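You operate a simulated robot arm through the tools that you are given. There is no shell and no other tool. Be economical: measure what you need, move in short steps, check, and stop when the job is done.

You run a simulated robot arm. Do the job below in one go: nothing can be reset, and whatever is moved stays where it is left.

Task
Let the basin out, rinse the scrubbing brush under the cold tap and lay it back.
Fine: open the plug first; the cold lever ends off.

The check looks at the end state, three seconds after you hand in, the way a careful person would. Anything else that was tipped, shoved, dropped, spilled or broken makes it a failure.

Robot
A 7-joint arm with a two-finger parallel gripper, fixed in place. Base frame: the origin is at the foot of the arm, x ahead of it, y to its left, z up. Units: cm, rad, N and s.
Its first joint turns from -2.897 to 2.897 rad. Payload 4.4 kg.
Tool frame: the origin (TCP) lies between the finger pads and is the grasp point; the fingertips stand 2.3 cm ahead of it; z points along the fingers, y is the line along which they close. The gripper opens to 9.4 cm. The fingers are 3.8 cm wide and 1 cm thick; the gripper's body (5.4 by 9.6 cm) begins 3.9 cm behind the TCP.
Orientation is that of the tool frame in the base frame, as a unit quaternion [w, x, y, z]. With the fingers straight down and closing along the base's y, the tool's x points along the base's -x, its y along +y and its z along -z.

Tools
- The arm moves only by the tool step_arm. Its arguments are lists of equal length, an entry for each row: "jaw": the opening, from 0 (shut) to 1 (fully open); "translation": the shift along the tool's x, y, z in units of 30 mm (1.0 is 30 mm), a list of three; "rotation": the turn, a rotation vector about the tool's x, y, z in units of 4 degrees (1.0 is 4 degrees), a list of three. In form: {"jaw": [jaw, ...], "translation": [[dx, dy, dz], ...], "rotation": [[wx, wy, wz], ...]}. A call has 1 to 12 rows; each row shifts and turns the commanded pose from where the row before left it, along the tool's axes as they then stand. A call with a number of a shift or a turn outside -1 to 1 is refused whole. Each row takes 0.2 s and may step no farther than 5 cm and 0.15 rad from the row before; otherwise, or with a gripper value out of range, the whole call is refused. A pose out of reach is approached as far as the arm can. The call stops where the force on the tool passes 70 N (or 10 N more than at its start, if that is more) or the arm is blocked; 0.2 s more then pass. Each finger travels about 7.2 cm/s and halts on what it meets, pressing with about 42 N; the grip force reading is that of the motor and also rises with nothing between the fingers. The clock runs only during rows and for 0.2 s after the last one: add rows that do not move to give the fingers time. It gives the time, the measured TCP pose, the force on the tool (base axes), the opening and the grip force at its end, in the units of the frame above (readings bear some noise).
- Cameras (640 x 400 px; columns grow to the right, rows downward): "scene" is fixed at [5.51, -49.22, 144.89]; the picture's right is [0.47, -0.88, 0.00], its down [-0.56, -0.30, -0.77] and it looks along [0.68, 0.36, -0.63] (base axes); focal length 231 px, centre (320, 200). "wrist" rides on the gripper at [-3.9, 0, -4.4] in the tool frame; the picture's right is [0.00, -1.00, 0.00], its down [0.97, 0.00, -0.24] and it looks along [0.24, 0.00, 0.97] (tool axes); focal length 218 px, centre (320, 200). There is no depth. A picture from a camera that has moved, and an enlarged one, comes with that camera's place and axes in the base frame and with its lens. The place of the scene camera against the robot may be out by one fixed shift of up to 1.2 cm in any direction.
- snapshot(camera): a new picture of that camera. No time passes.
- zoom(camera, box): a new picture of the part [left, top, right, bottom] of that camera's present view, enlarged. No time passes.
- close_job(): hands the job in; it is judged then, once.

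Work in short steps. Places have to be worked out from the pictures, the camera data and where the tool is seen: move nearer, look again, correct. Check each grasp and each placing, and mend what went wrong. You have 120 turns and 76 pictures in all, those below and enlarged ones among them. Open the gripper and draw the arm clear of the work before you hand the job in, unless the task says otherwise; then end with one line.

The tools are called after "Request:" as a command line: name --argument value ..., lists and objects as JSON in quotes. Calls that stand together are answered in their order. step_arm: Moves the arm, as the interface text tells. Its arguments: {"type":"object","properties":{"jaw":{"type":"array"},"translation":{"type":"array"},"rotation":{"type":"array"}},"required":["jaw","translation","rotation"]} The other tools are called the same way: snapshot (camera) takes a picture; zoom (camera, box) takes an enlarged picture of a part of a camera's view; close_job () hands the job in.

At the start:

```text
t: 0.0
ee_pos: [81.4, -31.21, 119.92]
ee_rot: [0.0, 0.0, 1.0, 0.0]
contact_force: [0.1, -1.0, -0.6]
grip_width: 9.39
gripper_force: 0.1
```

scene: 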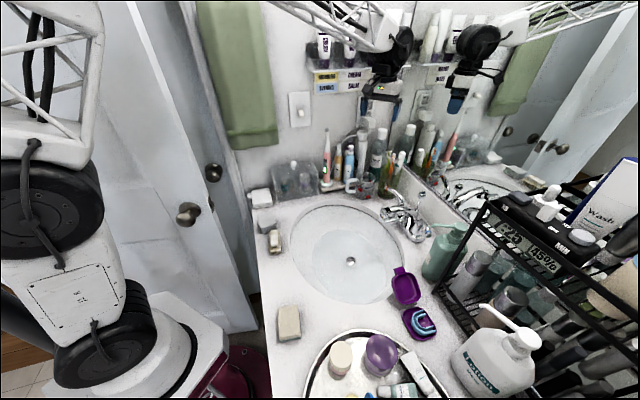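
wrist: 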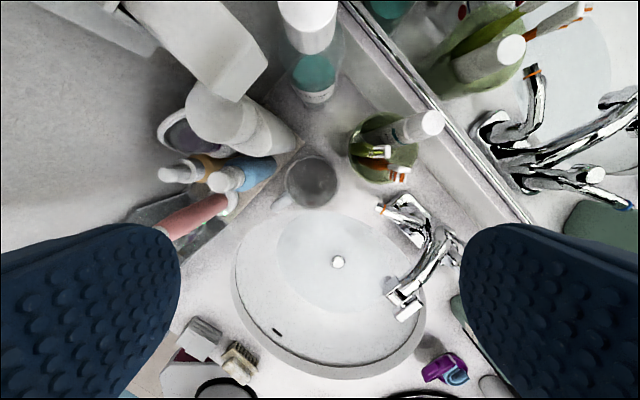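

I start by looking closely at the basin and the things around it.

Request:
zoom --camera "scene" --box '[240, 150, 460, 310]'

Request:
zoom --camera "wrist" --box '[160, 150, 500, 400]'

Request:
zoom --camera "scene" --box '[370, 170, 450, 250]'

```text
2.50 times, centred on (350, 230) of scene
camera zoom: at [5.51, -49.22, 144.89], right [0.47, -0.88, 0.0], down [-0.56, -0.3, -0.77], along [0.68, 0.36, -0.63], focal length 577 px, centre (245, 125)
```

zoom: 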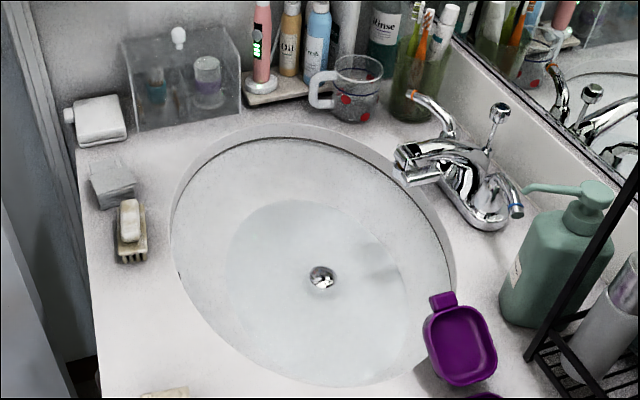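

```text
1.60 times, centred on (330, 275) of wrist
camera zoom: at [85.32, -31.04, 124.24], right [0.0, -1.0, 0.0], down [-0.97, 0.0, 0.24], along [-0.24, 0.0, -0.97], focal length 349 px, centre (304, 80)
```

zoom: 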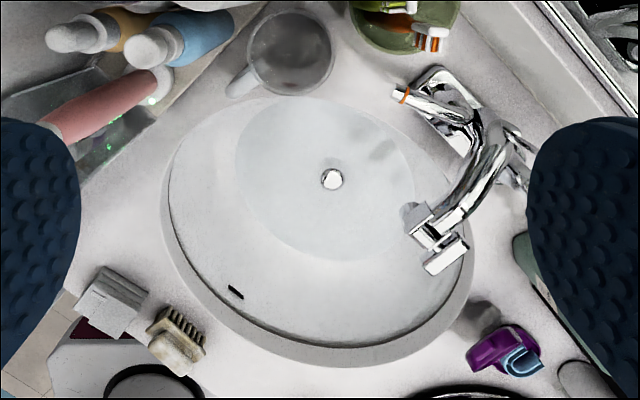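

```text
5.00 times, centred on (410, 210) of scene
camera zoom: at [5.51, -49.22, 144.89], right [0.47, -0.88, 0.0], down [-0.56, -0.3, -0.77], along [0.68, 0.36, -0.63], focal length 1154 px, centre (-130, 150)
```

zoom: 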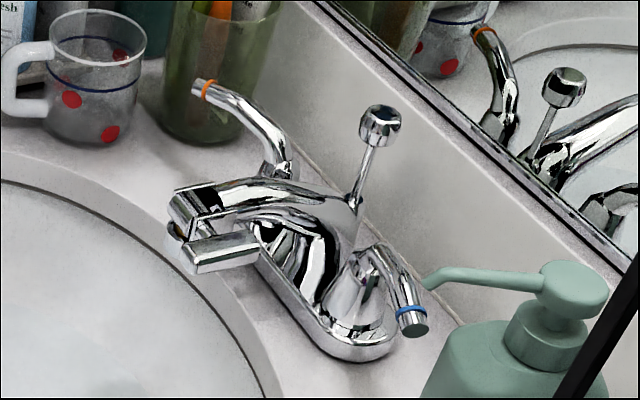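

I need to know what the objects at the left of the basin are, and the lift rod and levers, so I zoom in.

Request:
zoom --camera "scene" --box '[245, 180, 309, 260]'

Request:
zoom --camera "wrist" --box '[160, 300, 280, 400]'

Request:
zoom --camera "wrist" --box '[370, 180, 480, 330]'

Request:
zoom --camera "scene" --box '[260, 280, 470, 400]'

```text
5.00 times, centred on (277, 220) of scene
camera zoom: at [5.51, -49.22, 144.89], right [0.47, -0.88, 0.0], down [-0.56, -0.3, -0.77], along [0.68, 0.36, -0.63], focal length 1154 px, centre (535, 100)
```

zoom: 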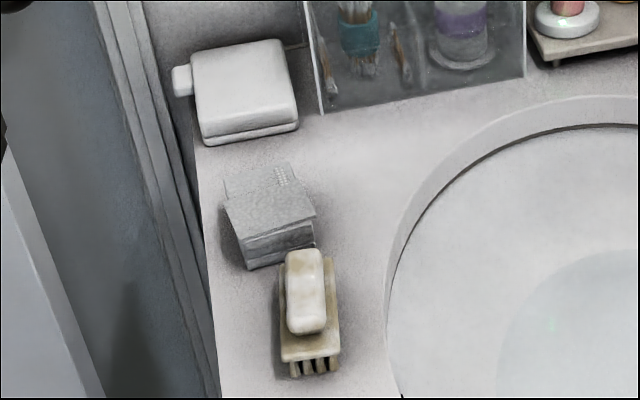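

```text
4.00 times, centred on (220, 350) of wrist
camera zoom: at [85.32, -31.04, 124.24], right [0.0, -1.0, 0.0], down [-0.97, 0.0, 0.24], along [-0.24, 0.0, -0.97], focal length 873 px, centre (720, -400)
```

zoom: 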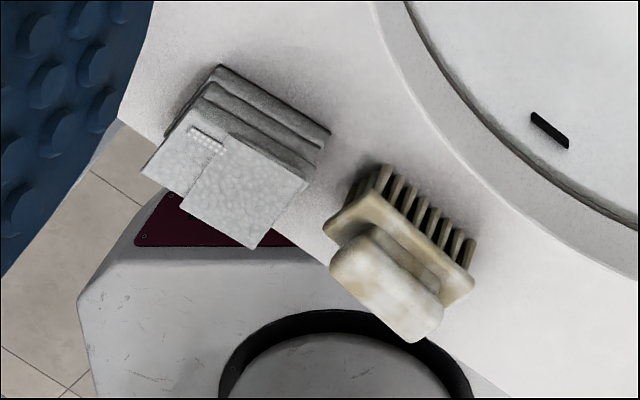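

```text
2.67 times, centred on (425, 255) of wrist
camera zoom: at [85.32, -31.04, 124.24], right [0.0, -1.0, 0.0], down [-0.97, 0.0, 0.24], along [-0.24, 0.0, -0.97], focal length 582 px, centre (40, 53)
```

zoom: 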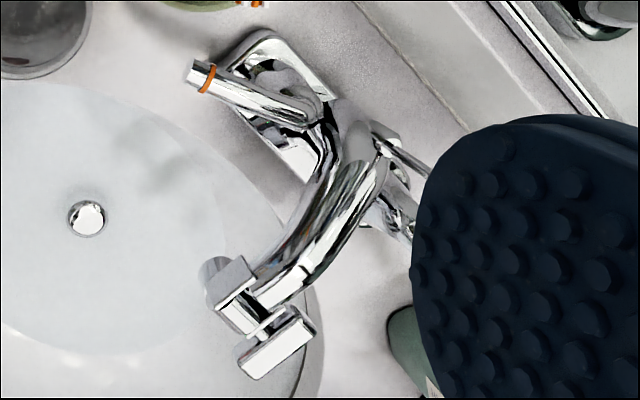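

```text
3.05 times, centred on (365, 340) of scene
camera zoom: at [5.51, -49.22, 144.89], right [0.47, -0.88, 0.0], down [-0.56, -0.3, -0.77], along [0.68, 0.36, -0.63], focal length 703 px, centre (183, -227)
```

zoom: 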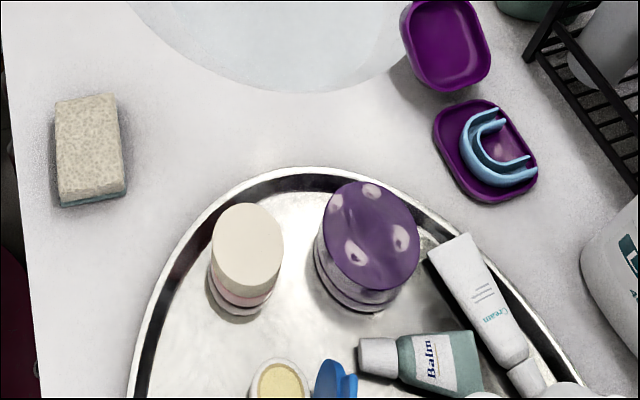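

The brush is the nail brush at the left, handle on top, at about (42,-14). I move over the faucet at height to see the lift rod and the cold lever.

Request:
step_arm --jaw '[1, 1, 1, 1, 1, 1]' --translation '[[0.7, -0.7, 0], [0.7, -0.7, 0], [0.7, -0.7, 0], [0.7, -0.7, 0], [0.7, -0.7, 0], [0, 0, 0]]' --rotation '[[0, 0, 1], [0, 0, 1], [0, 0, 1], [0, 0, 1], [0, 0, 1], [0, 0, 0]]'

Request:
snapshot --camera "wrist"

Request:
snapshot --camera "scene"

```text
t: 1.4
ee_pos: [69.55, -40.18, 119.83]
ee_rot: [-0.001, 0.174, 0.985, 0.0]
contact_force: [-0.6, 0.1, -0.5]
grip_width: 9.41
gripper_force: 0.1
```

```text
66 pictures are left
camera wrist: at [73.24, -41.35, 124.2], right [-0.34, -0.94, 0.0], down [-0.91, 0.33, 0.24], along [-0.23, 0.08, -0.97], focal length 218 px, centre (320, 200)
```

wrist: 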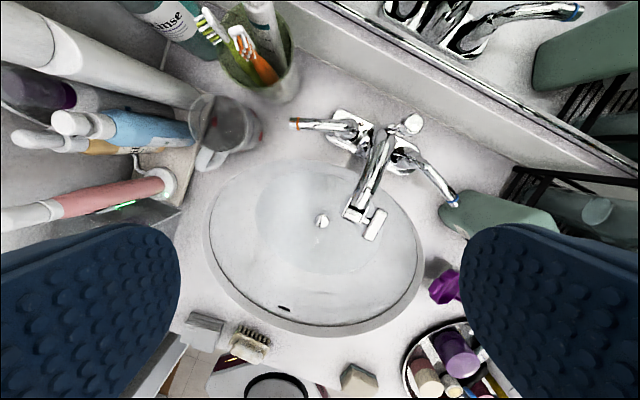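

```text
65 pictures are left
```

scene: 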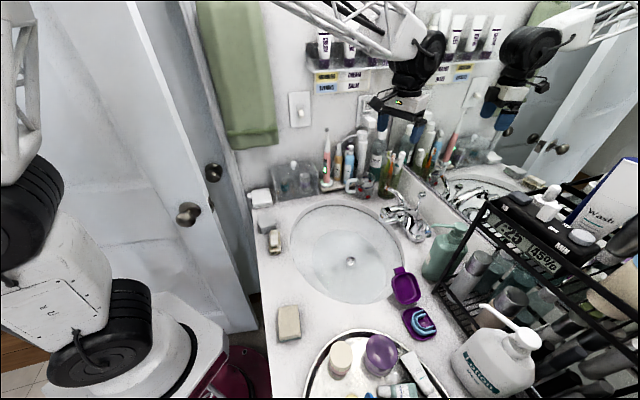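

The faucet is fully in view now; I enlarge it.

Request:
zoom --camera "wrist" --box '[280, 90, 480, 250]'

```text
2.50 times, centred on (380, 170) of wrist
camera zoom: at [73.24, -41.35, 124.2], right [-0.34, -0.94, 0.0], down [-0.91, 0.33, 0.24], along [-0.23, 0.08, -0.97], focal length 546 px, centre (170, 275)
```

zoom: 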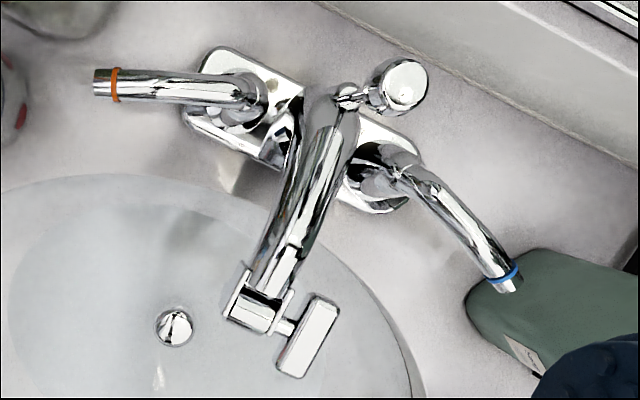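

Triangulation gives the lift-rod knob at ≈(72,-51,100), cold lever pivot ≈(68.3,-51.8) with its tip ≈(60,-56.3,95.5), and spout tip ≈(63.5,-42.3,96). I shut the fingers and go above the knob.

Request:
step_arm --jaw '[0.6, 0.2, 0, 0, 0, 0, 0]' --translation '[[-0.405, -0.74, 0], [-0.405, -0.74, 0], [-0.405, -0.74, 0], [-0.405, -0.74, 0], [0, 0, 1], [0, 0, 1], [0, 0, 1]]' --rotation '[[0, 0, 0], [0, 0, 0], [0, 0, 0], [0, 0, 0], [0, 0, 0], [0, 0, 0], [0, 0, 0]]'

Request:
snapshot --camera "wrist"

Request:
zoom --camera "scene" --box '[340, 60, 500, 260]'

```text
t: 3.0
ee_pos: [71.19, -50.11, 110.88]
ee_rot: [0.001, 0.174, 0.985, 0.0]
contact_force: [-0.4, 0.1, 1.1]
grip_width: 0.0
gripper_force: 41.5
```

```text
63 pictures are left
camera wrist: at [74.9, -51.3, 115.29], right [-0.34, -0.94, 0.0], down [-0.91, 0.33, 0.24], along [-0.23, 0.08, -0.97], focal length 218 px, centre (320, 200)
```

wrist: 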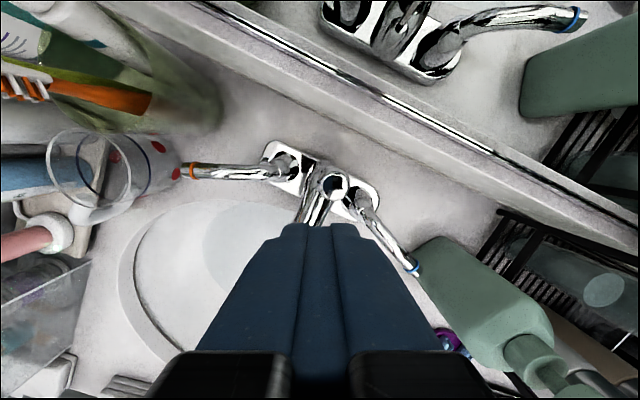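

```text
2.00 times, centred on (420, 160) of scene
camera zoom: at [5.51, -49.22, 144.89], right [0.47, -0.88, 0.0], down [-0.56, -0.3, -0.77], along [0.68, 0.36, -0.63], focal length 462 px, centre (120, 280)
```

zoom: 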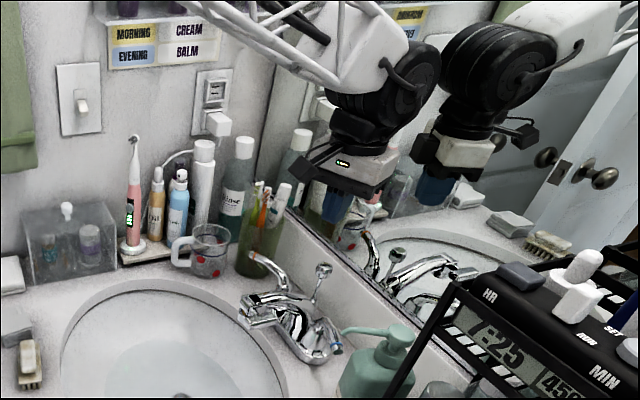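

Knob refined to ≈(71.9,-51.4). I correct sideways and descend to just above it.

Request:
step_arm --jaw '[0, 0, 0, 0]' --translation '[[-0.1, -0.3, 0], [0, 0, 0.9], [0, 0, 0.9], [0, 0, 0.4]]' --rotation '[[0, 0, 0], [0, 0, 0], [0, 0, 0], [0, 0, 0]]'

Request:
zoom --camera "wrist" --box '[240, 130, 440, 270]'

Request:
zoom --camera "scene" --box '[370, 140, 450, 250]'

```text
t: 4.0
ee_pos: [71.16, -51.02, 104.29]
ee_rot: [0.0, 0.173, 0.985, 0.0]
contact_force: [0.5, -0.3, 0.1]
grip_width: 0.0
gripper_force: 41.7
```

```text
2.86 times, centred on (340, 200) of wrist
camera zoom: at [74.8, -52.18, 108.68], right [-0.34, -0.94, 0.0], down [-0.91, 0.33, 0.24], along [-0.23, 0.08, -0.97], focal length 624 px, centre (263, 200)
```

zoom: 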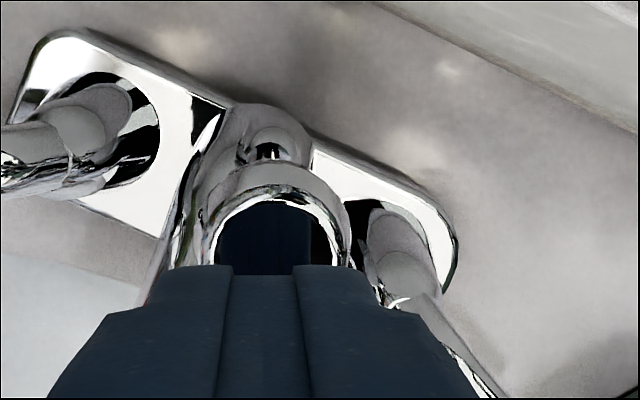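

```text
3.64 times, centred on (410, 195) of scene
camera zoom: at [5.51, -49.22, 144.89], right [0.47, -0.88, 0.0], down [-0.56, -0.3, -0.77], along [0.68, 0.36, -0.63], focal length 839 px, centre (-7, 218)
```

zoom: 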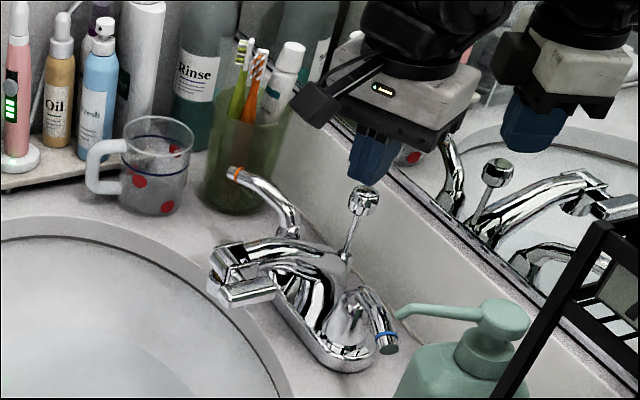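

The fingertips are just above the knob but cover only half of it. I shift 0.7 cm toward the mirror and press down in small steps.

Request:
step_arm --jaw '[0, 0, 0, 0, 0, 0, 0, 0]' --translation '[[-0.24, 0, 0], [0, 0, 0.15], [0, 0, 0.15], [0, 0, 0.15], [0, 0, 0.15], [0, 0, 0.15], [0, 0, 0.15], [0, 0, 0]]' --rotation '[[0, 0, 0], [0, 0, 0], [0, 0, 0], [0, 0, 0], [0, 0, 0], [0, 0, 0], [0, 0, 0], [0, 0, 0]]'

Request:
zoom --camera "scene" --box '[370, 140, 450, 250]'

```text
t: 5.8
ee_pos: [71.82, -51.07, 101.52]
ee_rot: [0.0, 0.173, 0.985, 0.0]
contact_force: [-0.2, -0.1, -0.2]
grip_width: 0.0
gripper_force: 42.1
```

```text
3.64 times, centred on (410, 195) of scene
camera zoom: at [5.51, -49.22, 144.89], right [0.47, -0.88, 0.0], down [-0.56, -0.3, -0.77], along [0.68, 0.36, -0.63], focal length 839 px, centre (-7, 218)
```

zoom: 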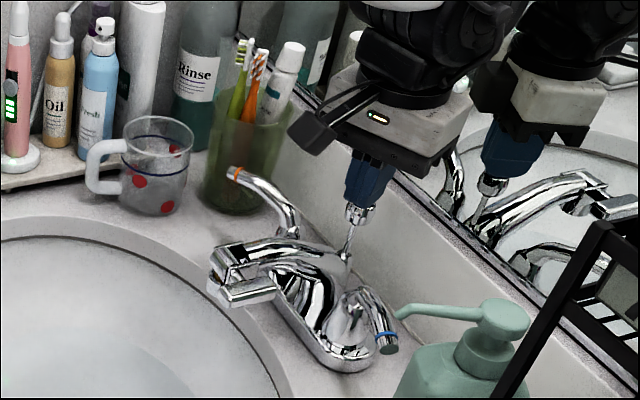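

No force yet, and the knob is right at the tips; I keep pressing.

Request:
step_arm --jaw '[0, 0, 0, 0, 0, 0, 0]' --translation '[[0, 0, 0.12], [0, 0, 0.12], [0, 0, 0.12], [0, 0, 0.12], [0, 0, 0.12], [0, 0, 0.12], [0, 0, 0]]' --rotation '[[0, 0, 0], [0, 0, 0], [0, 0, 0], [0, 0, 0], [0, 0, 0], [0, 0, 0], [0, 0, 0]]'

Request:
zoom --camera "scene" --box '[370, 140, 450, 250]'

```text
t: 7.4
ee_pos: [71.81, -51.07, 99.53]
ee_rot: [0.001, 0.174, 0.985, 0.0]
contact_force: [4.9, 5.5, 16.1]
grip_width: 0.0
gripper_force: 42.4
```

```text
3.64 times, centred on (410, 195) of scene
camera zoom: at [5.51, -49.22, 144.89], right [0.47, -0.88, 0.0], down [-0.56, -0.3, -0.77], along [0.68, 0.36, -0.63], focal length 839 px, centre (-7, 218)
```

zoom: 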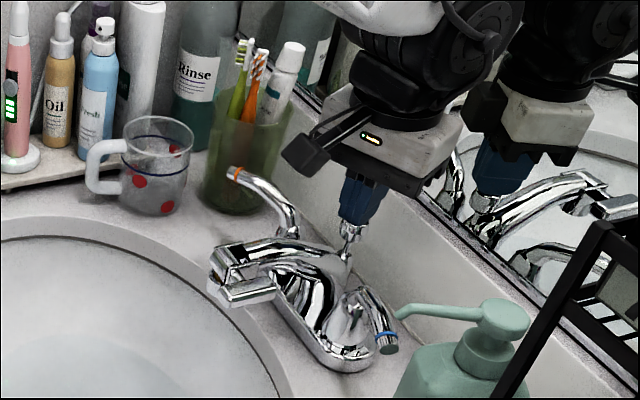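

The rod is going down at about 16 N. I press further toward its stop.

Request:
step_arm --jaw '[0, 0, 0, 0, 0, 0, 0]' --translation '[[0, 0, 0.12], [0, 0, 0.12], [0, 0, 0.12], [0, 0, 0.12], [0, 0, 0.12], [0, 0, 0.12], [0, 0, 0]]' --rotation '[[0, 0, 0], [0, 0, 0], [0, 0, 0], [0, 0, 0], [0, 0, 0], [0, 0, 0], [0, 0, 0]]'

Request:
zoom --camera "scene" --box '[310, 140, 450, 290]'

```text
t: 8.1
ee_pos: [71.9, -51.3, 99.42]
ee_rot: [0.003, 0.175, 0.985, -0.002]
contact_force: [-3.6, 3.9, 26.4]
grip_width: 0.0
gripper_force: 41.8
stopped in row 3: the force on the tool passed its limit (the readings are from after the stop); the commanded pose is now the measured one
```

```text
2.67 times, centred on (380, 215) of scene
camera zoom: at [5.51, -49.22, 144.89], right [0.47, -0.88, 0.0], down [-0.56, -0.3, -0.77], along [0.68, 0.36, -0.63], focal length 615 px, centre (160, 160)
```

zoom: 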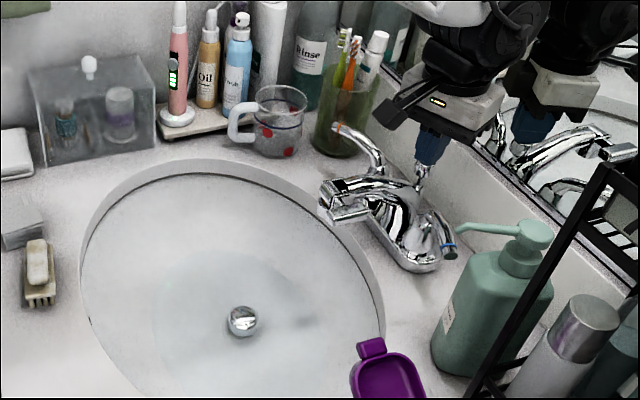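

The rod hit its stop at knob top ≈97. I rise clear and look at the plug and water.

Request:
step_arm --jaw '[0, 0, 0, 0, 0]' --translation '[[0, 0, -0.5], [0, 0, -1], [0, 0, -1], [0, 0, -1], [0, 0, -1]]' --rotation '[[0, 0, 0], [0, 0, 0], [0, 0, 0], [0, 0, 0], [0, 0, 0]]'

Request:
zoom --camera "scene" --box '[270, 170, 450, 310]'

Request:
zoom --camera "scene" --box '[330, 240, 370, 280]'

```text
t: 9.2
ee_pos: [71.87, -51.18, 112.64]
ee_rot: [0.0, 0.174, 0.985, -0.001]
contact_force: [0.2, 0.2, -0.6]
grip_width: 0.0
gripper_force: 42.1
```

```text
2.86 times, centred on (360, 240) of scene
camera zoom: at [5.51, -49.22, 144.89], right [0.47, -0.88, 0.0], down [-0.56, -0.3, -0.77], along [0.68, 0.36, -0.63], focal length 659 px, centre (206, 86)
```

zoom: 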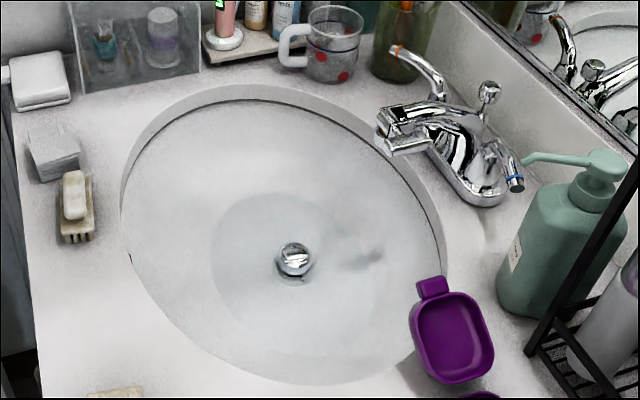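

```text
10.00 times, centred on (350, 260) of scene
camera zoom: at [5.51, -49.22, 144.89], right [0.47, -0.88, 0.0], down [-0.56, -0.3, -0.77], along [0.68, 0.36, -0.63], focal length 2308 px, centre (20, -400)
```

zoom: 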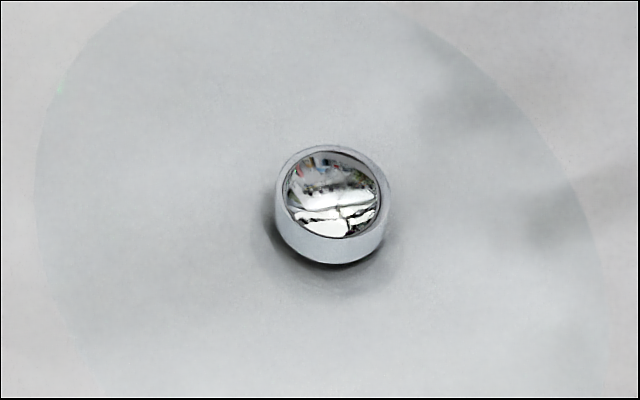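

The plug is raised and the water is going down, so the basin drains. Next is the cold lever: I straddle its tip with open fingers closing across it, moving above it and turning the tool about −48°.

Request:
step_arm --jaw '[0, 0, 0, 0, 0.2, 0.4, 0.5, 0.5, 0.5, 0.5, 0.5, 0.5]' --translation '[[0.7, -0.65, 0], [0.7, -0.65, 0], [0.7, -0.65, 0], [0.7, -0.65, 0], [0, 0, 0], [0, 0, 0], [0, 0, 0], [0, 0, 0], [0, 0, 0], [0, 0, 0], [0, 0, 0], [0, 0, 0]]' --rotation '[[0, 0, -1], [0, 0, -1], [0, 0, -1], [0, 0, -1], [0, 0, -1], [0, 0, -1], [0, 0, -1], [0, 0, -1], [0, 0, -1], [0, 0, -1], [0, 0, -1], [0, 0, -1]]'

Request:
snapshot --camera "wrist"

Request:
zoom --camera "scene" --box '[360, 90, 500, 300]'

```text
t: 11.8
ee_pos: [61.75, -56.75, 112.64]
ee_rot: [0.001, -0.242, 0.97, -0.001]
contact_force: [-1.0, -0.7, -0.4]
grip_width: 4.71
gripper_force: 0.1
```

```text
54 pictures are left
camera wrist: at [65.26, -54.86, 117.02], right [0.47, -0.88, 0.0], down [-0.86, -0.46, 0.24], along [-0.21, -0.12, -0.97], focal length 218 px, centre (320, 200)
```

wrist: 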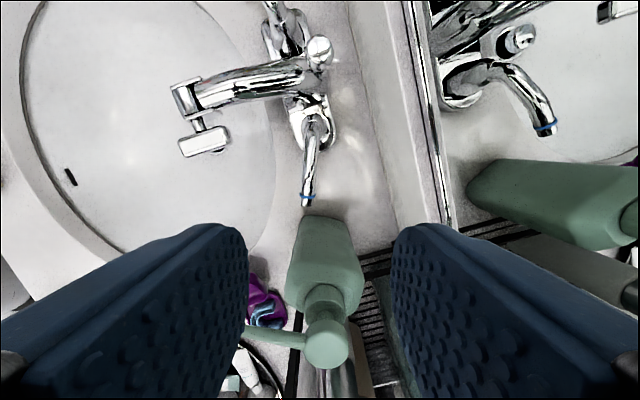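

```text
1.90 times, centred on (430, 195) of scene
camera zoom: at [5.51, -49.22, 144.89], right [0.47, -0.88, 0.0], down [-0.56, -0.3, -0.77], along [0.68, 0.36, -0.63], focal length 440 px, centre (110, 210)
```

zoom: 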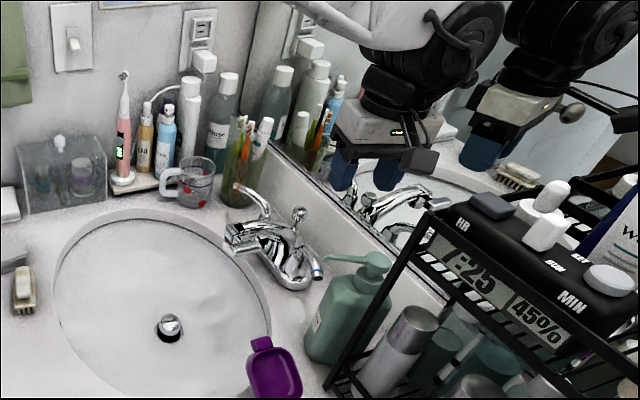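

The basin has emptied. The lever tip is at ≈(60,-56.4); I centre over the lever about 2 cm in from its tip and come down most of the way.

Request:
step_arm --jaw '[0.5, 0.5, 0.5, 0.5, 0.5, 0.5]' --translation '[[-0.22, 0.31, 0], [0, 0, 1], [0, 0, 1], [0, 0, 1], [0, 0, 1], [0, 0, 0.6]]' --rotation '[[0, 0, 0], [0, 0, 0], [0, 0, 0], [0, 0, 0], [0, 0, 0], [0, 0, 0]]'

Request:
snapshot --camera "wrist"

Request:
zoom --camera "scene" --box '[370, 110, 490, 290]'

```text
t: 13.2
ee_pos: [62.05, -55.68, 98.9]
ee_rot: [0.001, -0.242, 0.97, -0.003]
contact_force: [-0.5, -0.3, 0.9]
grip_width: 4.72
gripper_force: 0.0
```

```text
52 pictures are left
camera wrist: at [65.49, -53.76, 103.29], right [0.47, -0.88, 0.0], down [-0.86, -0.46, 0.24], along [-0.21, -0.12, -0.97], focal length 218 px, centre (320, 200)
```

wrist: 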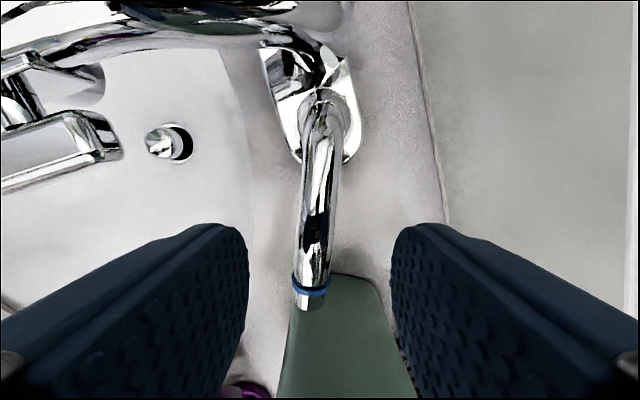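

```text
2.22 times, centred on (430, 200) of scene
camera zoom: at [5.51, -49.22, 144.89], right [0.47, -0.88, 0.0], down [-0.56, -0.3, -0.77], along [0.68, 0.36, -0.63], focal length 513 px, centre (76, 200)
```

zoom: 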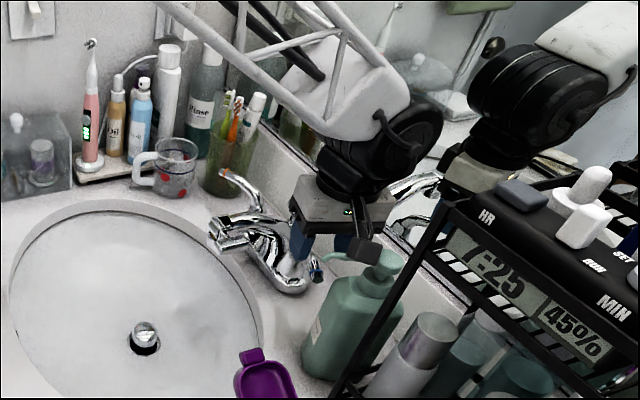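

A block on the hand's +x side would come down onto the pump head of the soap dispenser. I go back up and turn the tool back so that side faces the basin, then push the lever with closed fingers.

Request:
step_arm --jaw '[0.5, 0.5, 0.5, 0.4, 0.3, 0.1, 0, 0, 0, 0, 0, 0]' --translation '[[0, 0, -1], [0, 0, -1], [0, 0, -1], [0, 0, -1], [0, 0, -0.4], [0, 0, 0], [0, 0, 0], [0, 0, 0], [0, 0, 0], [0, 0, 0], [0, 0, 0], [0, 0, 0]]' --rotation '[[0, 0, 0], [0, 0, 0], [0, 0, 1], [0, 0, 1], [0, 0, 1], [0, 0, 1], [0, 0, 1], [0, 0, 1], [0, 0, 1], [0, 0, 1], [0, 0, 1], [0, 0, 1]]'

Request:
snapshot --camera "wrist"

Request:
snapshot --camera "scene"

```text
t: 15.8
ee_pos: [61.99, -55.6, 112.07]
ee_rot: [0.001, 0.104, 0.995, -0.001]
contact_force: [0.0, 0.8, -0.4]
grip_width: 0.0
gripper_force: 41.6
```

```text
50 pictures are left
camera wrist: at [65.79, -56.38, 116.47], right [-0.21, -0.98, 0.0], down [-0.95, 0.2, 0.24], along [-0.23, 0.05, -0.97], focal length 218 px, centre (320, 200)
```

wrist: 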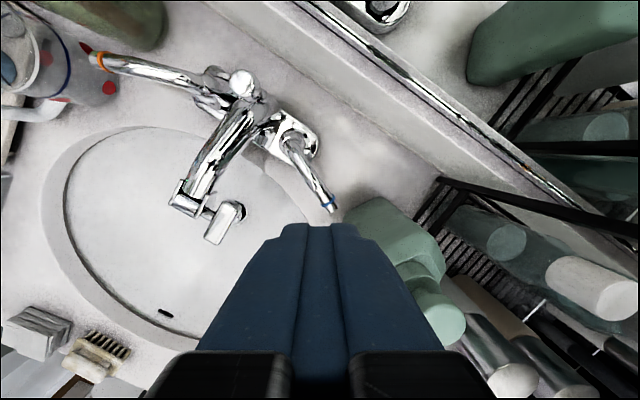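

```text
49 pictures are left
```

scene: 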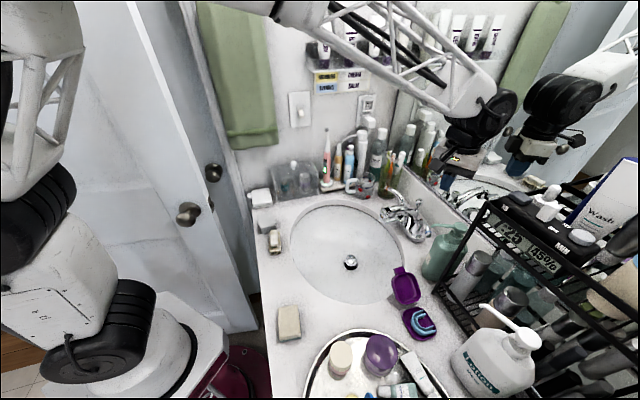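

The lever runs from pivot ≈(66.9,-54) to tip ≈(60,-56). I will put the closed fingers on its mirror side near mid-lever, turned to 152° so the block stays away from the pump, and descend to z≈100 for a look.

Request:
step_arm --jaw '[0, 0, 0, 0, 0, 0, 0, 0, 0, 0]' --translation '[[0, 0, 0], [0, 0, 0], [0, 0, 0], [0, 0, 0], [-0.53, -0.07, 0], [-0.53, -0.07, 0], [0, 0, 1], [0, 0, 1], [0, 0, 1], [0, 0, 1]]' --rotation '[[0, 0, 1], [0, 0, 1], [0, 0, 1], [0, 0, 1], [0, 0, 0], [0, 0, 0], [0, 0, 0], [0, 0, 0], [0, 0, 0], [0, 0, 0]]'

Request:
snapshot --camera "wrist"

Request:
zoom --camera "scene" --box '[370, 110, 490, 290]'

```text
t: 18.1
ee_pos: [64.69, -57.57, 100.12]
ee_rot: [0.003, 0.242, 0.97, -0.002]
contact_force: [-0.6, 0.2, -0.2]
grip_width: 0.0
gripper_force: 42.0
```

```text
48 pictures are left
camera wrist: at [68.12, -59.27, 104.53], right [-0.47, -0.88, 0.0], down [-0.86, 0.46, 0.23], along [-0.21, 0.11, -0.97], focal length 218 px, centre (320, 200)
```

wrist: 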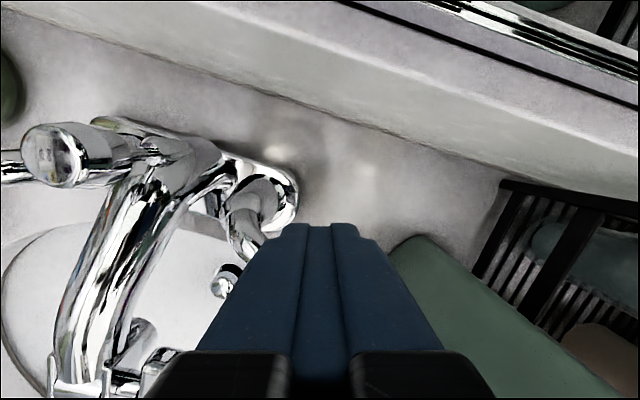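

```text
2.22 times, centred on (430, 200) of scene
camera zoom: at [5.51, -49.22, 144.89], right [0.47, -0.88, 0.0], down [-0.56, -0.3, -0.77], along [0.68, 0.36, -0.63], focal length 513 px, centre (76, 200)
```

zoom: 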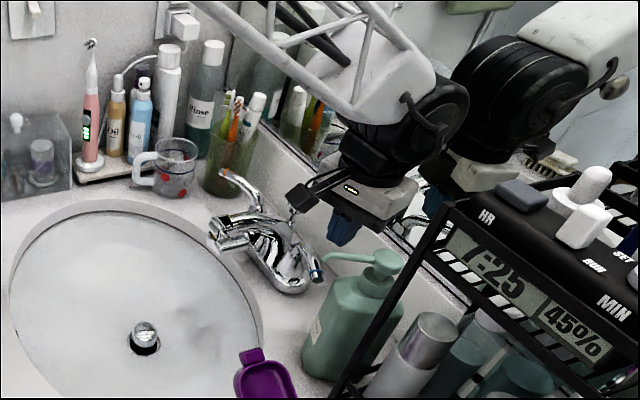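

The fingertips are next to the lever but a corner would graze it, so I shift 0.8 cm away and then go down to z≈97.2.

Request:
step_arm --jaw '[0, 0, 0, 0]' --translation '[[0, -0.27, 0], [0, 0, 0.3], [0, 0, 0.35], [0, 0, 0.35]]' --rotation '[[0, 0, 0], [0, 0, 0], [0, 0, 0], [0, 0, 0]]'

Request:
zoom --camera "scene" --box '[380, 150, 470, 250]'

Request:
zoom --camera "wrist" --box '[150, 100, 450, 300]'

```text
t: 19.1
ee_pos: [64.22, -58.19, 97.07]
ee_rot: [0.003, 0.243, 0.97, 0.0]
contact_force: [-0.8, -0.4, -0.7]
grip_width: 0.0
gripper_force: 42.2
```

```text
4.00 times, centred on (425, 200) of scene
camera zoom: at [5.51, -49.22, 144.89], right [0.47, -0.88, 0.0], down [-0.56, -0.3, -0.77], along [0.68, 0.36, -0.63], focal length 923 px, centre (-100, 200)
```

zoom: 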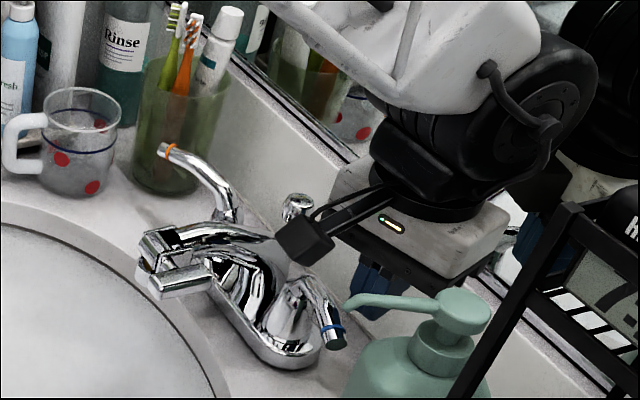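

```text
2.00 times, centred on (300, 200) of wrist
camera zoom: at [67.73, -59.97, 101.44], right [-0.47, -0.88, 0.0], down [-0.86, 0.46, 0.24], along [-0.21, 0.11, -0.97], focal length 436 px, centre (360, 200)
```

zoom: 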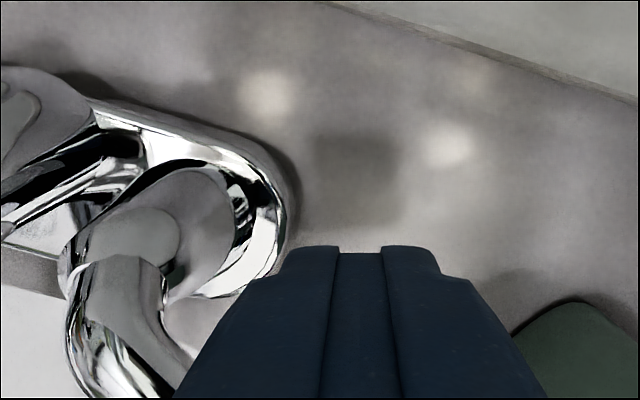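

The fingers are beside the lever on its mirror side. I push gently across, toward the basin, in 0.5 cm steps.

Request:
step_arm --jaw '[0, 0, 0, 0, 0, 0]' --translation '[[0.12, 0.12, 0], [0.12, 0.12, 0], [0.12, 0.12, 0], [0.12, 0.12, 0], [0.12, 0.12, 0], [0, 0, 0]]' --rotation '[[0, 0, 0], [0, 0, 0], [0, 0, 0], [0, 0, 0], [0, 0, 0], [0, 0, 0]]'

Request:
zoom --camera "scene" --box '[350, 150, 470, 270]'

```text
t: 20.4
ee_pos: [63.47, -55.83, 97.06]
ee_rot: [0.002, 0.242, 0.97, -0.001]
contact_force: [-0.2, 0.6, 0.2]
grip_width: 0.0
gripper_force: 42.1
```

```text
3.33 times, centred on (410, 210) of scene
camera zoom: at [5.51, -49.22, 144.89], right [0.47, -0.88, 0.0], down [-0.56, -0.3, -0.77], along [0.68, 0.36, -0.63], focal length 769 px, centre (20, 167)
```

zoom: 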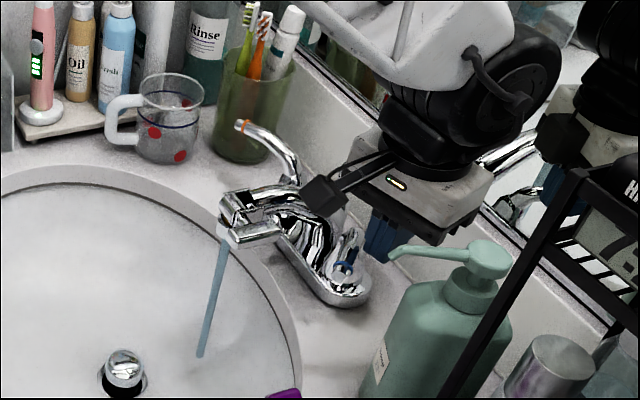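

Pushing toward the basin opens the cold tap: a stream is running. I open it a little more and look at the stream.

Request:
step_arm --jaw '[0, 0, 0, 0]' --translation '[[0.1, 0.13, 0], [0.1, 0.13, 0], [0.08, 0.13, 0], [0, 0, 0]]' --rotation '[[0, 0, 0], [0, 0, 0], [0, 0, 0], [0, 0, 0]]'

Request:
zoom --camera "scene" --box '[330, 170, 450, 290]'

```text
t: 21.4
ee_pos: [63.34, -54.37, 96.95]
ee_rot: [0.003, 0.242, 0.97, -0.001]
contact_force: [-0.4, -0.6, 1.1]
grip_width: 0.01
gripper_force: 42.4
```

```text
3.33 times, centred on (390, 230) of scene
camera zoom: at [5.51, -49.22, 144.89], right [0.47, -0.88, 0.0], down [-0.56, -0.3, -0.77], along [0.68, 0.36, -0.63], focal length 769 px, centre (87, 100)
```

zoom: 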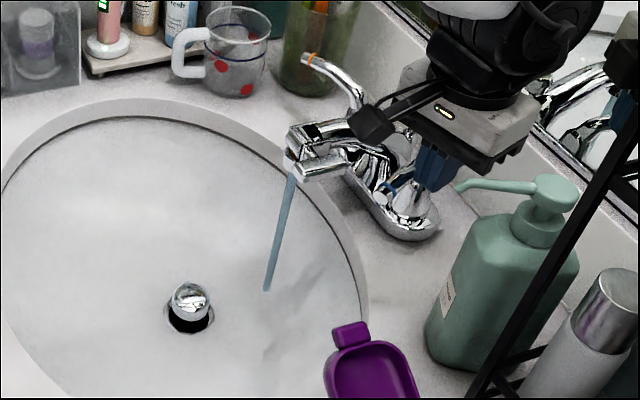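

The stream is good and the basin stays empty. I retreat straight up and travel toward the brush.

Request:
step_arm --jaw '[0, 0, 0, 0, 0, 0, 0, 0, 0, 0, 0, 0]' --translation '[[0, 0, -1], [0, 0, -1], [0, 0, -1], [0, 0, -1], [0, 0, -1], [1, 0.7, 0], [1, 0.7, 0], [1, 0.7, 0], [1, 0.7, 0], [1, 0.7, 0], [1, 0.7, 0], [1, 0.7, 0]]' --rotation '[[0, 0, 0], [0, 0, 0], [0, 0, 0], [0, 0, 0], [0, 0, 0], [0, 0, 0], [0, 0, 0], [0, 0, 0], [0, 0, 0], [0, 0, 0], [0, 0, 0], [0, 0, 0]]'

Request:
snapshot --camera "wrist"

```text
t: 24.1
ee_pos: [51.68, -31.55, 112.07]
ee_rot: [0.002, 0.242, 0.97, -0.001]
contact_force: [0.2, -0.5, 0.2]
grip_width: 0.0
gripper_force: 41.9
```

```text
42 pictures are left
camera wrist: at [55.09, -33.21, 116.41], right [-0.47, -0.88, 0.0], down [-0.86, 0.46, 0.24], along [-0.21, 0.11, -0.97], focal length 218 px, centre (320, 200)
```

wrist: 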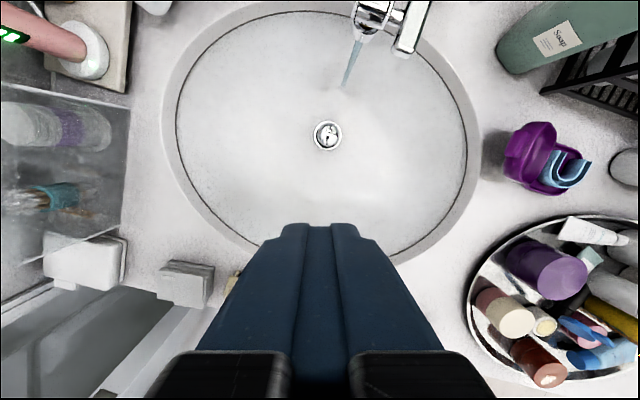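

Stream located at ≈(62.1,-41.4). I go on to above the brush, opening the jaw and turning the tool to line up with it.

Request:
step_arm --jaw '[0, 0, 0, 0.3, 0.6, 0.8, 0.8, 0.8, 0.8, 0.8, 0.8, 0.8]' --translation '[[0.92, 0.59, 0], [0.92, 0.59, 0], [0.92, 0.59, 0], [0.92, 0.59, 0], [0.92, 0.59, 0], [0.92, 0.59, 0], [0, 0, 0], [0, 0, 0], [0, 0, 0], [0, 0, 0], [0, 0, 0], [0, 0, 0]]' --rotation '[[0, 0, 0], [0, 0, 0], [0, 0, 0], [0, 0, 0], [0, 0, 0], [0, 0, 0], [0, 0, -1], [0, 0, -1], [0, 0, -1], [0, 0, -1], [0, 0, -1], [0, 0, -1]]'

Request:
step_arm --jaw '[0.8, 0.8, 0.8, 0.8, 0.8, 0.8, 0.8, 0.8, 0.8, 0.8, 0.8, 0.8]' --translation '[[0, 0, 0], [0, 0, 0], [0, 0, 0], [0, 0, 0], [0, 0, 0], [0, 0, 0], [0, 0, 0], [0, 0, 0], [0, 0, 0], [0, 0, 0], [0, 0, 0], [0, 0, 0]]' --rotation '[[0, 0, -1], [0, 0, -1], [0, 0, -1], [0, 0, -1], [0, 0, -1], [0, 0, -1], [0, 0, -1], [0, 0, -1], [0, 0, -1], [0, 0, -1], [0, 0, -1], [0, 0, 0]]'

Request:
snapshot --camera "wrist"

Request:
snapshot --camera "scene"

```text
t: 26.6
ee_pos: [42.06, -14.48, 111.8]
ee_rot: [0.001, 0.034, 0.999, -0.001]
contact_force: [-0.1, 0.0, -0.7]
grip_width: 7.54
gripper_force: 0.0
```

```text
t: 29.2
ee_pos: [41.89, -14.37, 111.93]
ee_rot: [0.002, -0.343, 0.939, -0.002]
contact_force: [-0.8, 0.7, -0.5]
grip_width: 7.51
gripper_force: 0.0
```

```text
41 pictures are left
camera wrist: at [44.97, -11.76, 116.26], right [0.64, -0.77, 0.0], down [-0.74, -0.62, 0.24], along [-0.18, -0.16, -0.97], focal length 218 px, centre (320, 200)
```

wrist: 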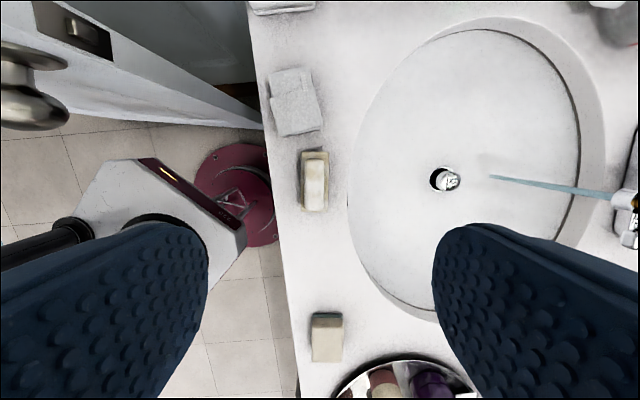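

```text
40 pictures are left
```

scene: 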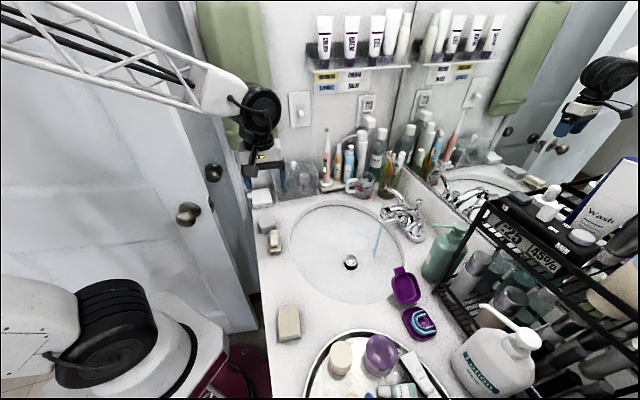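

The tool is nearly aligned; I enlarge the brush to get angle and height.

Request:
zoom --camera "wrist" --box '[265, 130, 361, 226]'

```text
4.17 times, centred on (313, 178) of wrist
camera zoom: at [44.97, -11.76, 116.26], right [0.64, -0.77, 0.0], down [-0.74, -0.62, 0.24], along [-0.18, -0.16, -0.97], focal length 909 px, centre (349, 292)
```

zoom: 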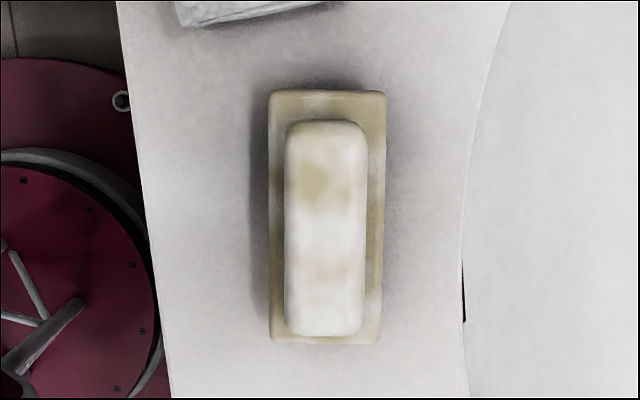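

Brush centre ≈(41.3,-14.25), aligned with the tool. I centre over it and descend to z≈94 with a check.

Request:
step_arm --jaw '[0.8, 0.8, 0.8, 0.8, 0.8, 0.8, 0.8]' --translation '[[0.13, 0.15, 0], [0, 0, 1], [0, 0, 1], [0, 0, 1], [0, 0, 1], [0, 0, 1], [0, 0, 1]]' --rotation '[[0, 0, 0], [0, 0, 0], [0, 0, 0], [0, 0, 0], [0, 0, 0], [0, 0, 0], [0, 0, 0]]'

Request:
snapshot --camera "wrist"

Request:
zoom --camera "scene" --box '[225, 150, 335, 270]'

```text
t: 30.9
ee_pos: [41.42, -14.42, 93.9]
ee_rot: [0.002, -0.342, 0.94, -0.001]
contact_force: [-0.2, 0.4, 0.0]
grip_width: 7.52
gripper_force: 0.1
```

```text
38 pictures are left
camera wrist: at [44.47, -11.77, 98.21], right [0.64, -0.77, 0.01], down [-0.74, -0.62, 0.24], along [-0.18, -0.16, -0.97], focal length 218 px, centre (320, 200)
```

wrist: 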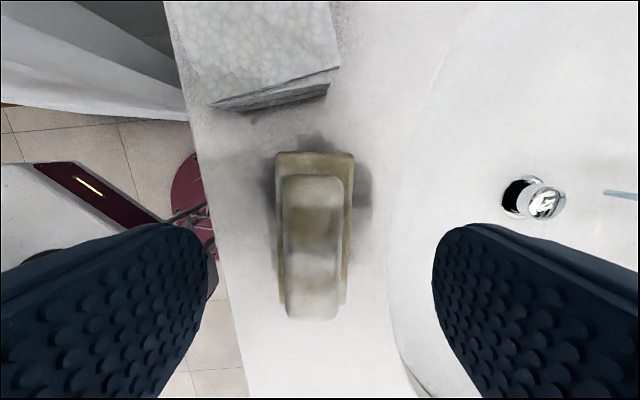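

```text
3.33 times, centred on (280, 210) of scene
camera zoom: at [5.51, -49.22, 144.89], right [0.47, -0.88, 0.0], down [-0.56, -0.3, -0.77], along [0.68, 0.36, -0.63], focal length 769 px, centre (453, 167)
```

zoom: 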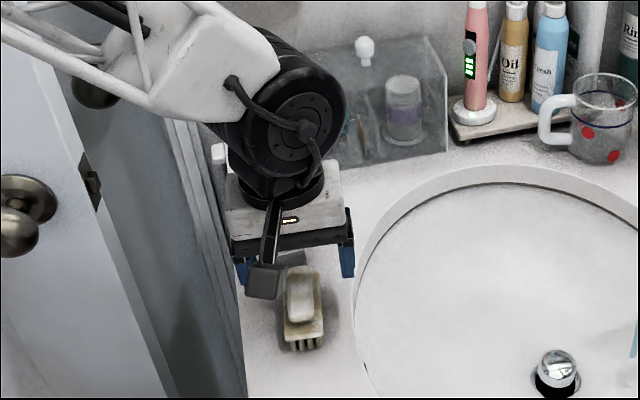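

Well lined up; I nudge 0.3 cm sideways, descend to z≈89.6 and close on the brush's wooden block.

Request:
step_arm --jaw '[0.8, 0.8, 0.8, 0.8, 0.8]' --translation '[[0, 0.09, 0], [0, 0, 0.5], [0, 0, 0.5], [0, 0, 0.43], [0, 0, 0]]' --rotation '[[0, 0, 0], [0, 0, 0], [0, 0, 0], [0, 0, 0], [0, 0, 0]]'

Request:
snapshot --camera "wrist"

Request:
zoom --camera "scene" --box '[245, 190, 310, 260]'

```text
t: 32.0
ee_pos: [41.38, -14.22, 89.49]
ee_rot: [0.002, -0.341, 0.94, -0.002]
contact_force: [-0.5, -0.8, -0.1]
grip_width: 7.5
gripper_force: 0.0
```

```text
36 pictures are left
camera wrist: at [44.34, -11.63, 93.9], right [0.64, -0.77, 0.0], down [-0.74, -0.62, 0.24], along [-0.18, -0.16, -0.97], focal length 218 px, centre (320, 200)
```

wrist: 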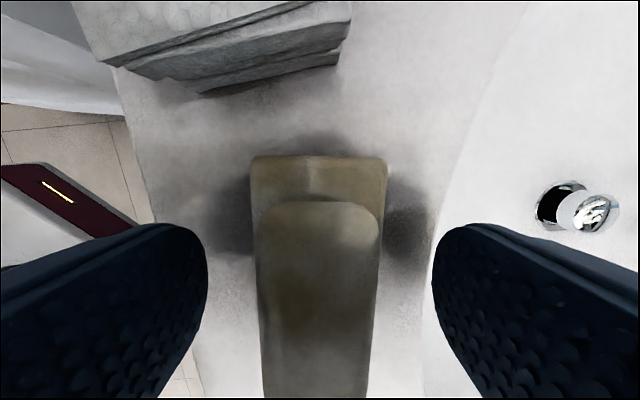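

```text
5.71 times, centred on (278, 225) of scene
camera zoom: at [5.51, -49.22, 144.89], right [0.47, -0.88, 0.0], down [-0.56, -0.3, -0.77], along [0.68, 0.36, -0.63], focal length 1319 px, centre (563, 57)
```

zoom: 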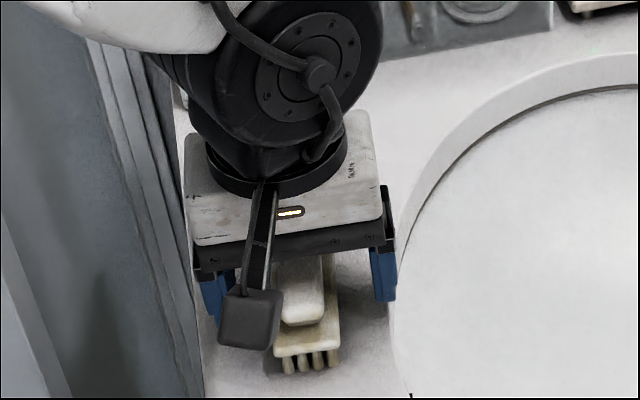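

Block top is at about z=88.6; I lower 0.5 cm and close.

Request:
step_arm --jaw '[0.8, 0.3, 0.2, 0, 0, 0]' --translation '[[0, 0, 0.15], [0, 0, 0], [0, 0, 0], [0, 0, 0], [0, 0, 0], [0, 0, 0]]' --rotation '[[0, 0, 0], [0, 0, 0], [0, 0, 0], [0, 0, 0], [0, 0, 0], [0, 0, 0]]'

Request:
snapshot --camera "wrist"

```text
t: 33.5
ee_pos: [41.42, -14.19, 89.1]
ee_rot: [0.002, -0.342, 0.94, -0.002]
contact_force: [-0.2, 0.8, 1.6]
grip_width: 3.49
gripper_force: 42.4
```

```text
34 pictures are left
camera wrist: at [44.33, -11.58, 93.48], right [0.64, -0.77, 0.0], down [-0.74, -0.62, 0.24], along [-0.18, -0.16, -0.97], focal length 218 px, centre (320, 200)
```

wrist: 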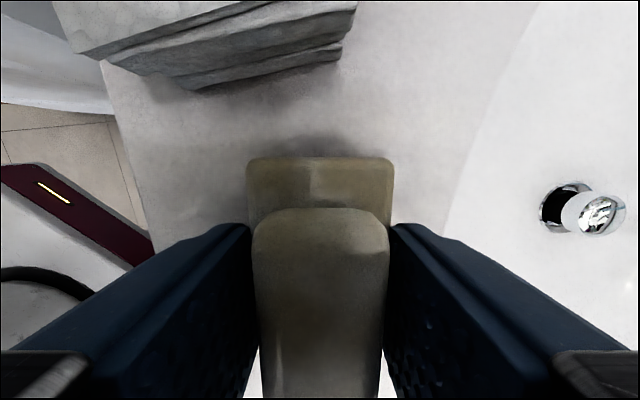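

Gripped at 3.49 cm, with the rest pose (41.42,-14.19,89.1) noted for putting back. I lift straight up.

Request:
step_arm --jaw '[0, 0, 0, 0, 0, 0]' --translation '[[0, 0, -0.5], [0, 0, -1], [0, 0, -1], [0, 0, -1], [0, 0, -1], [0, 0, -0.5]]' --rotation '[[0, 0, 0], [0, 0, 0], [0, 0, 0], [0, 0, 0], [0, 0, 0], [0, 0, 0]]'

Request:
zoom --camera "scene" --box '[225, 130, 345, 270]'

```text
t: 34.9
ee_pos: [41.26, -13.98, 104.08]
ee_rot: [0.001, -0.342, 0.94, -0.001]
contact_force: [0.9, -0.7, -0.1]
grip_width: 3.47
gripper_force: 41.9
```

```text
2.86 times, centred on (285, 200) of scene
camera zoom: at [5.51, -49.22, 144.89], right [0.47, -0.88, 0.0], down [-0.56, -0.3, -0.77], along [0.68, 0.36, -0.63], focal length 659 px, centre (420, 200)
```

zoom: 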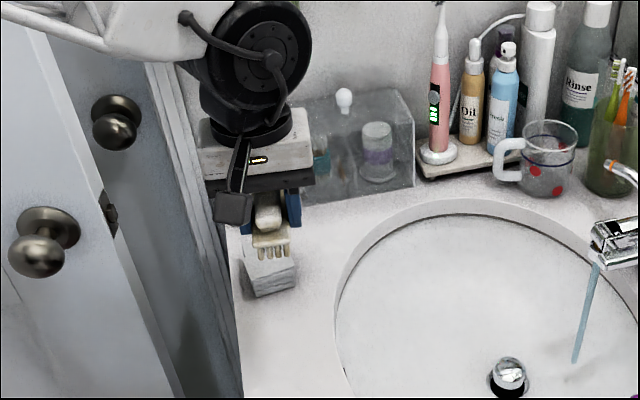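

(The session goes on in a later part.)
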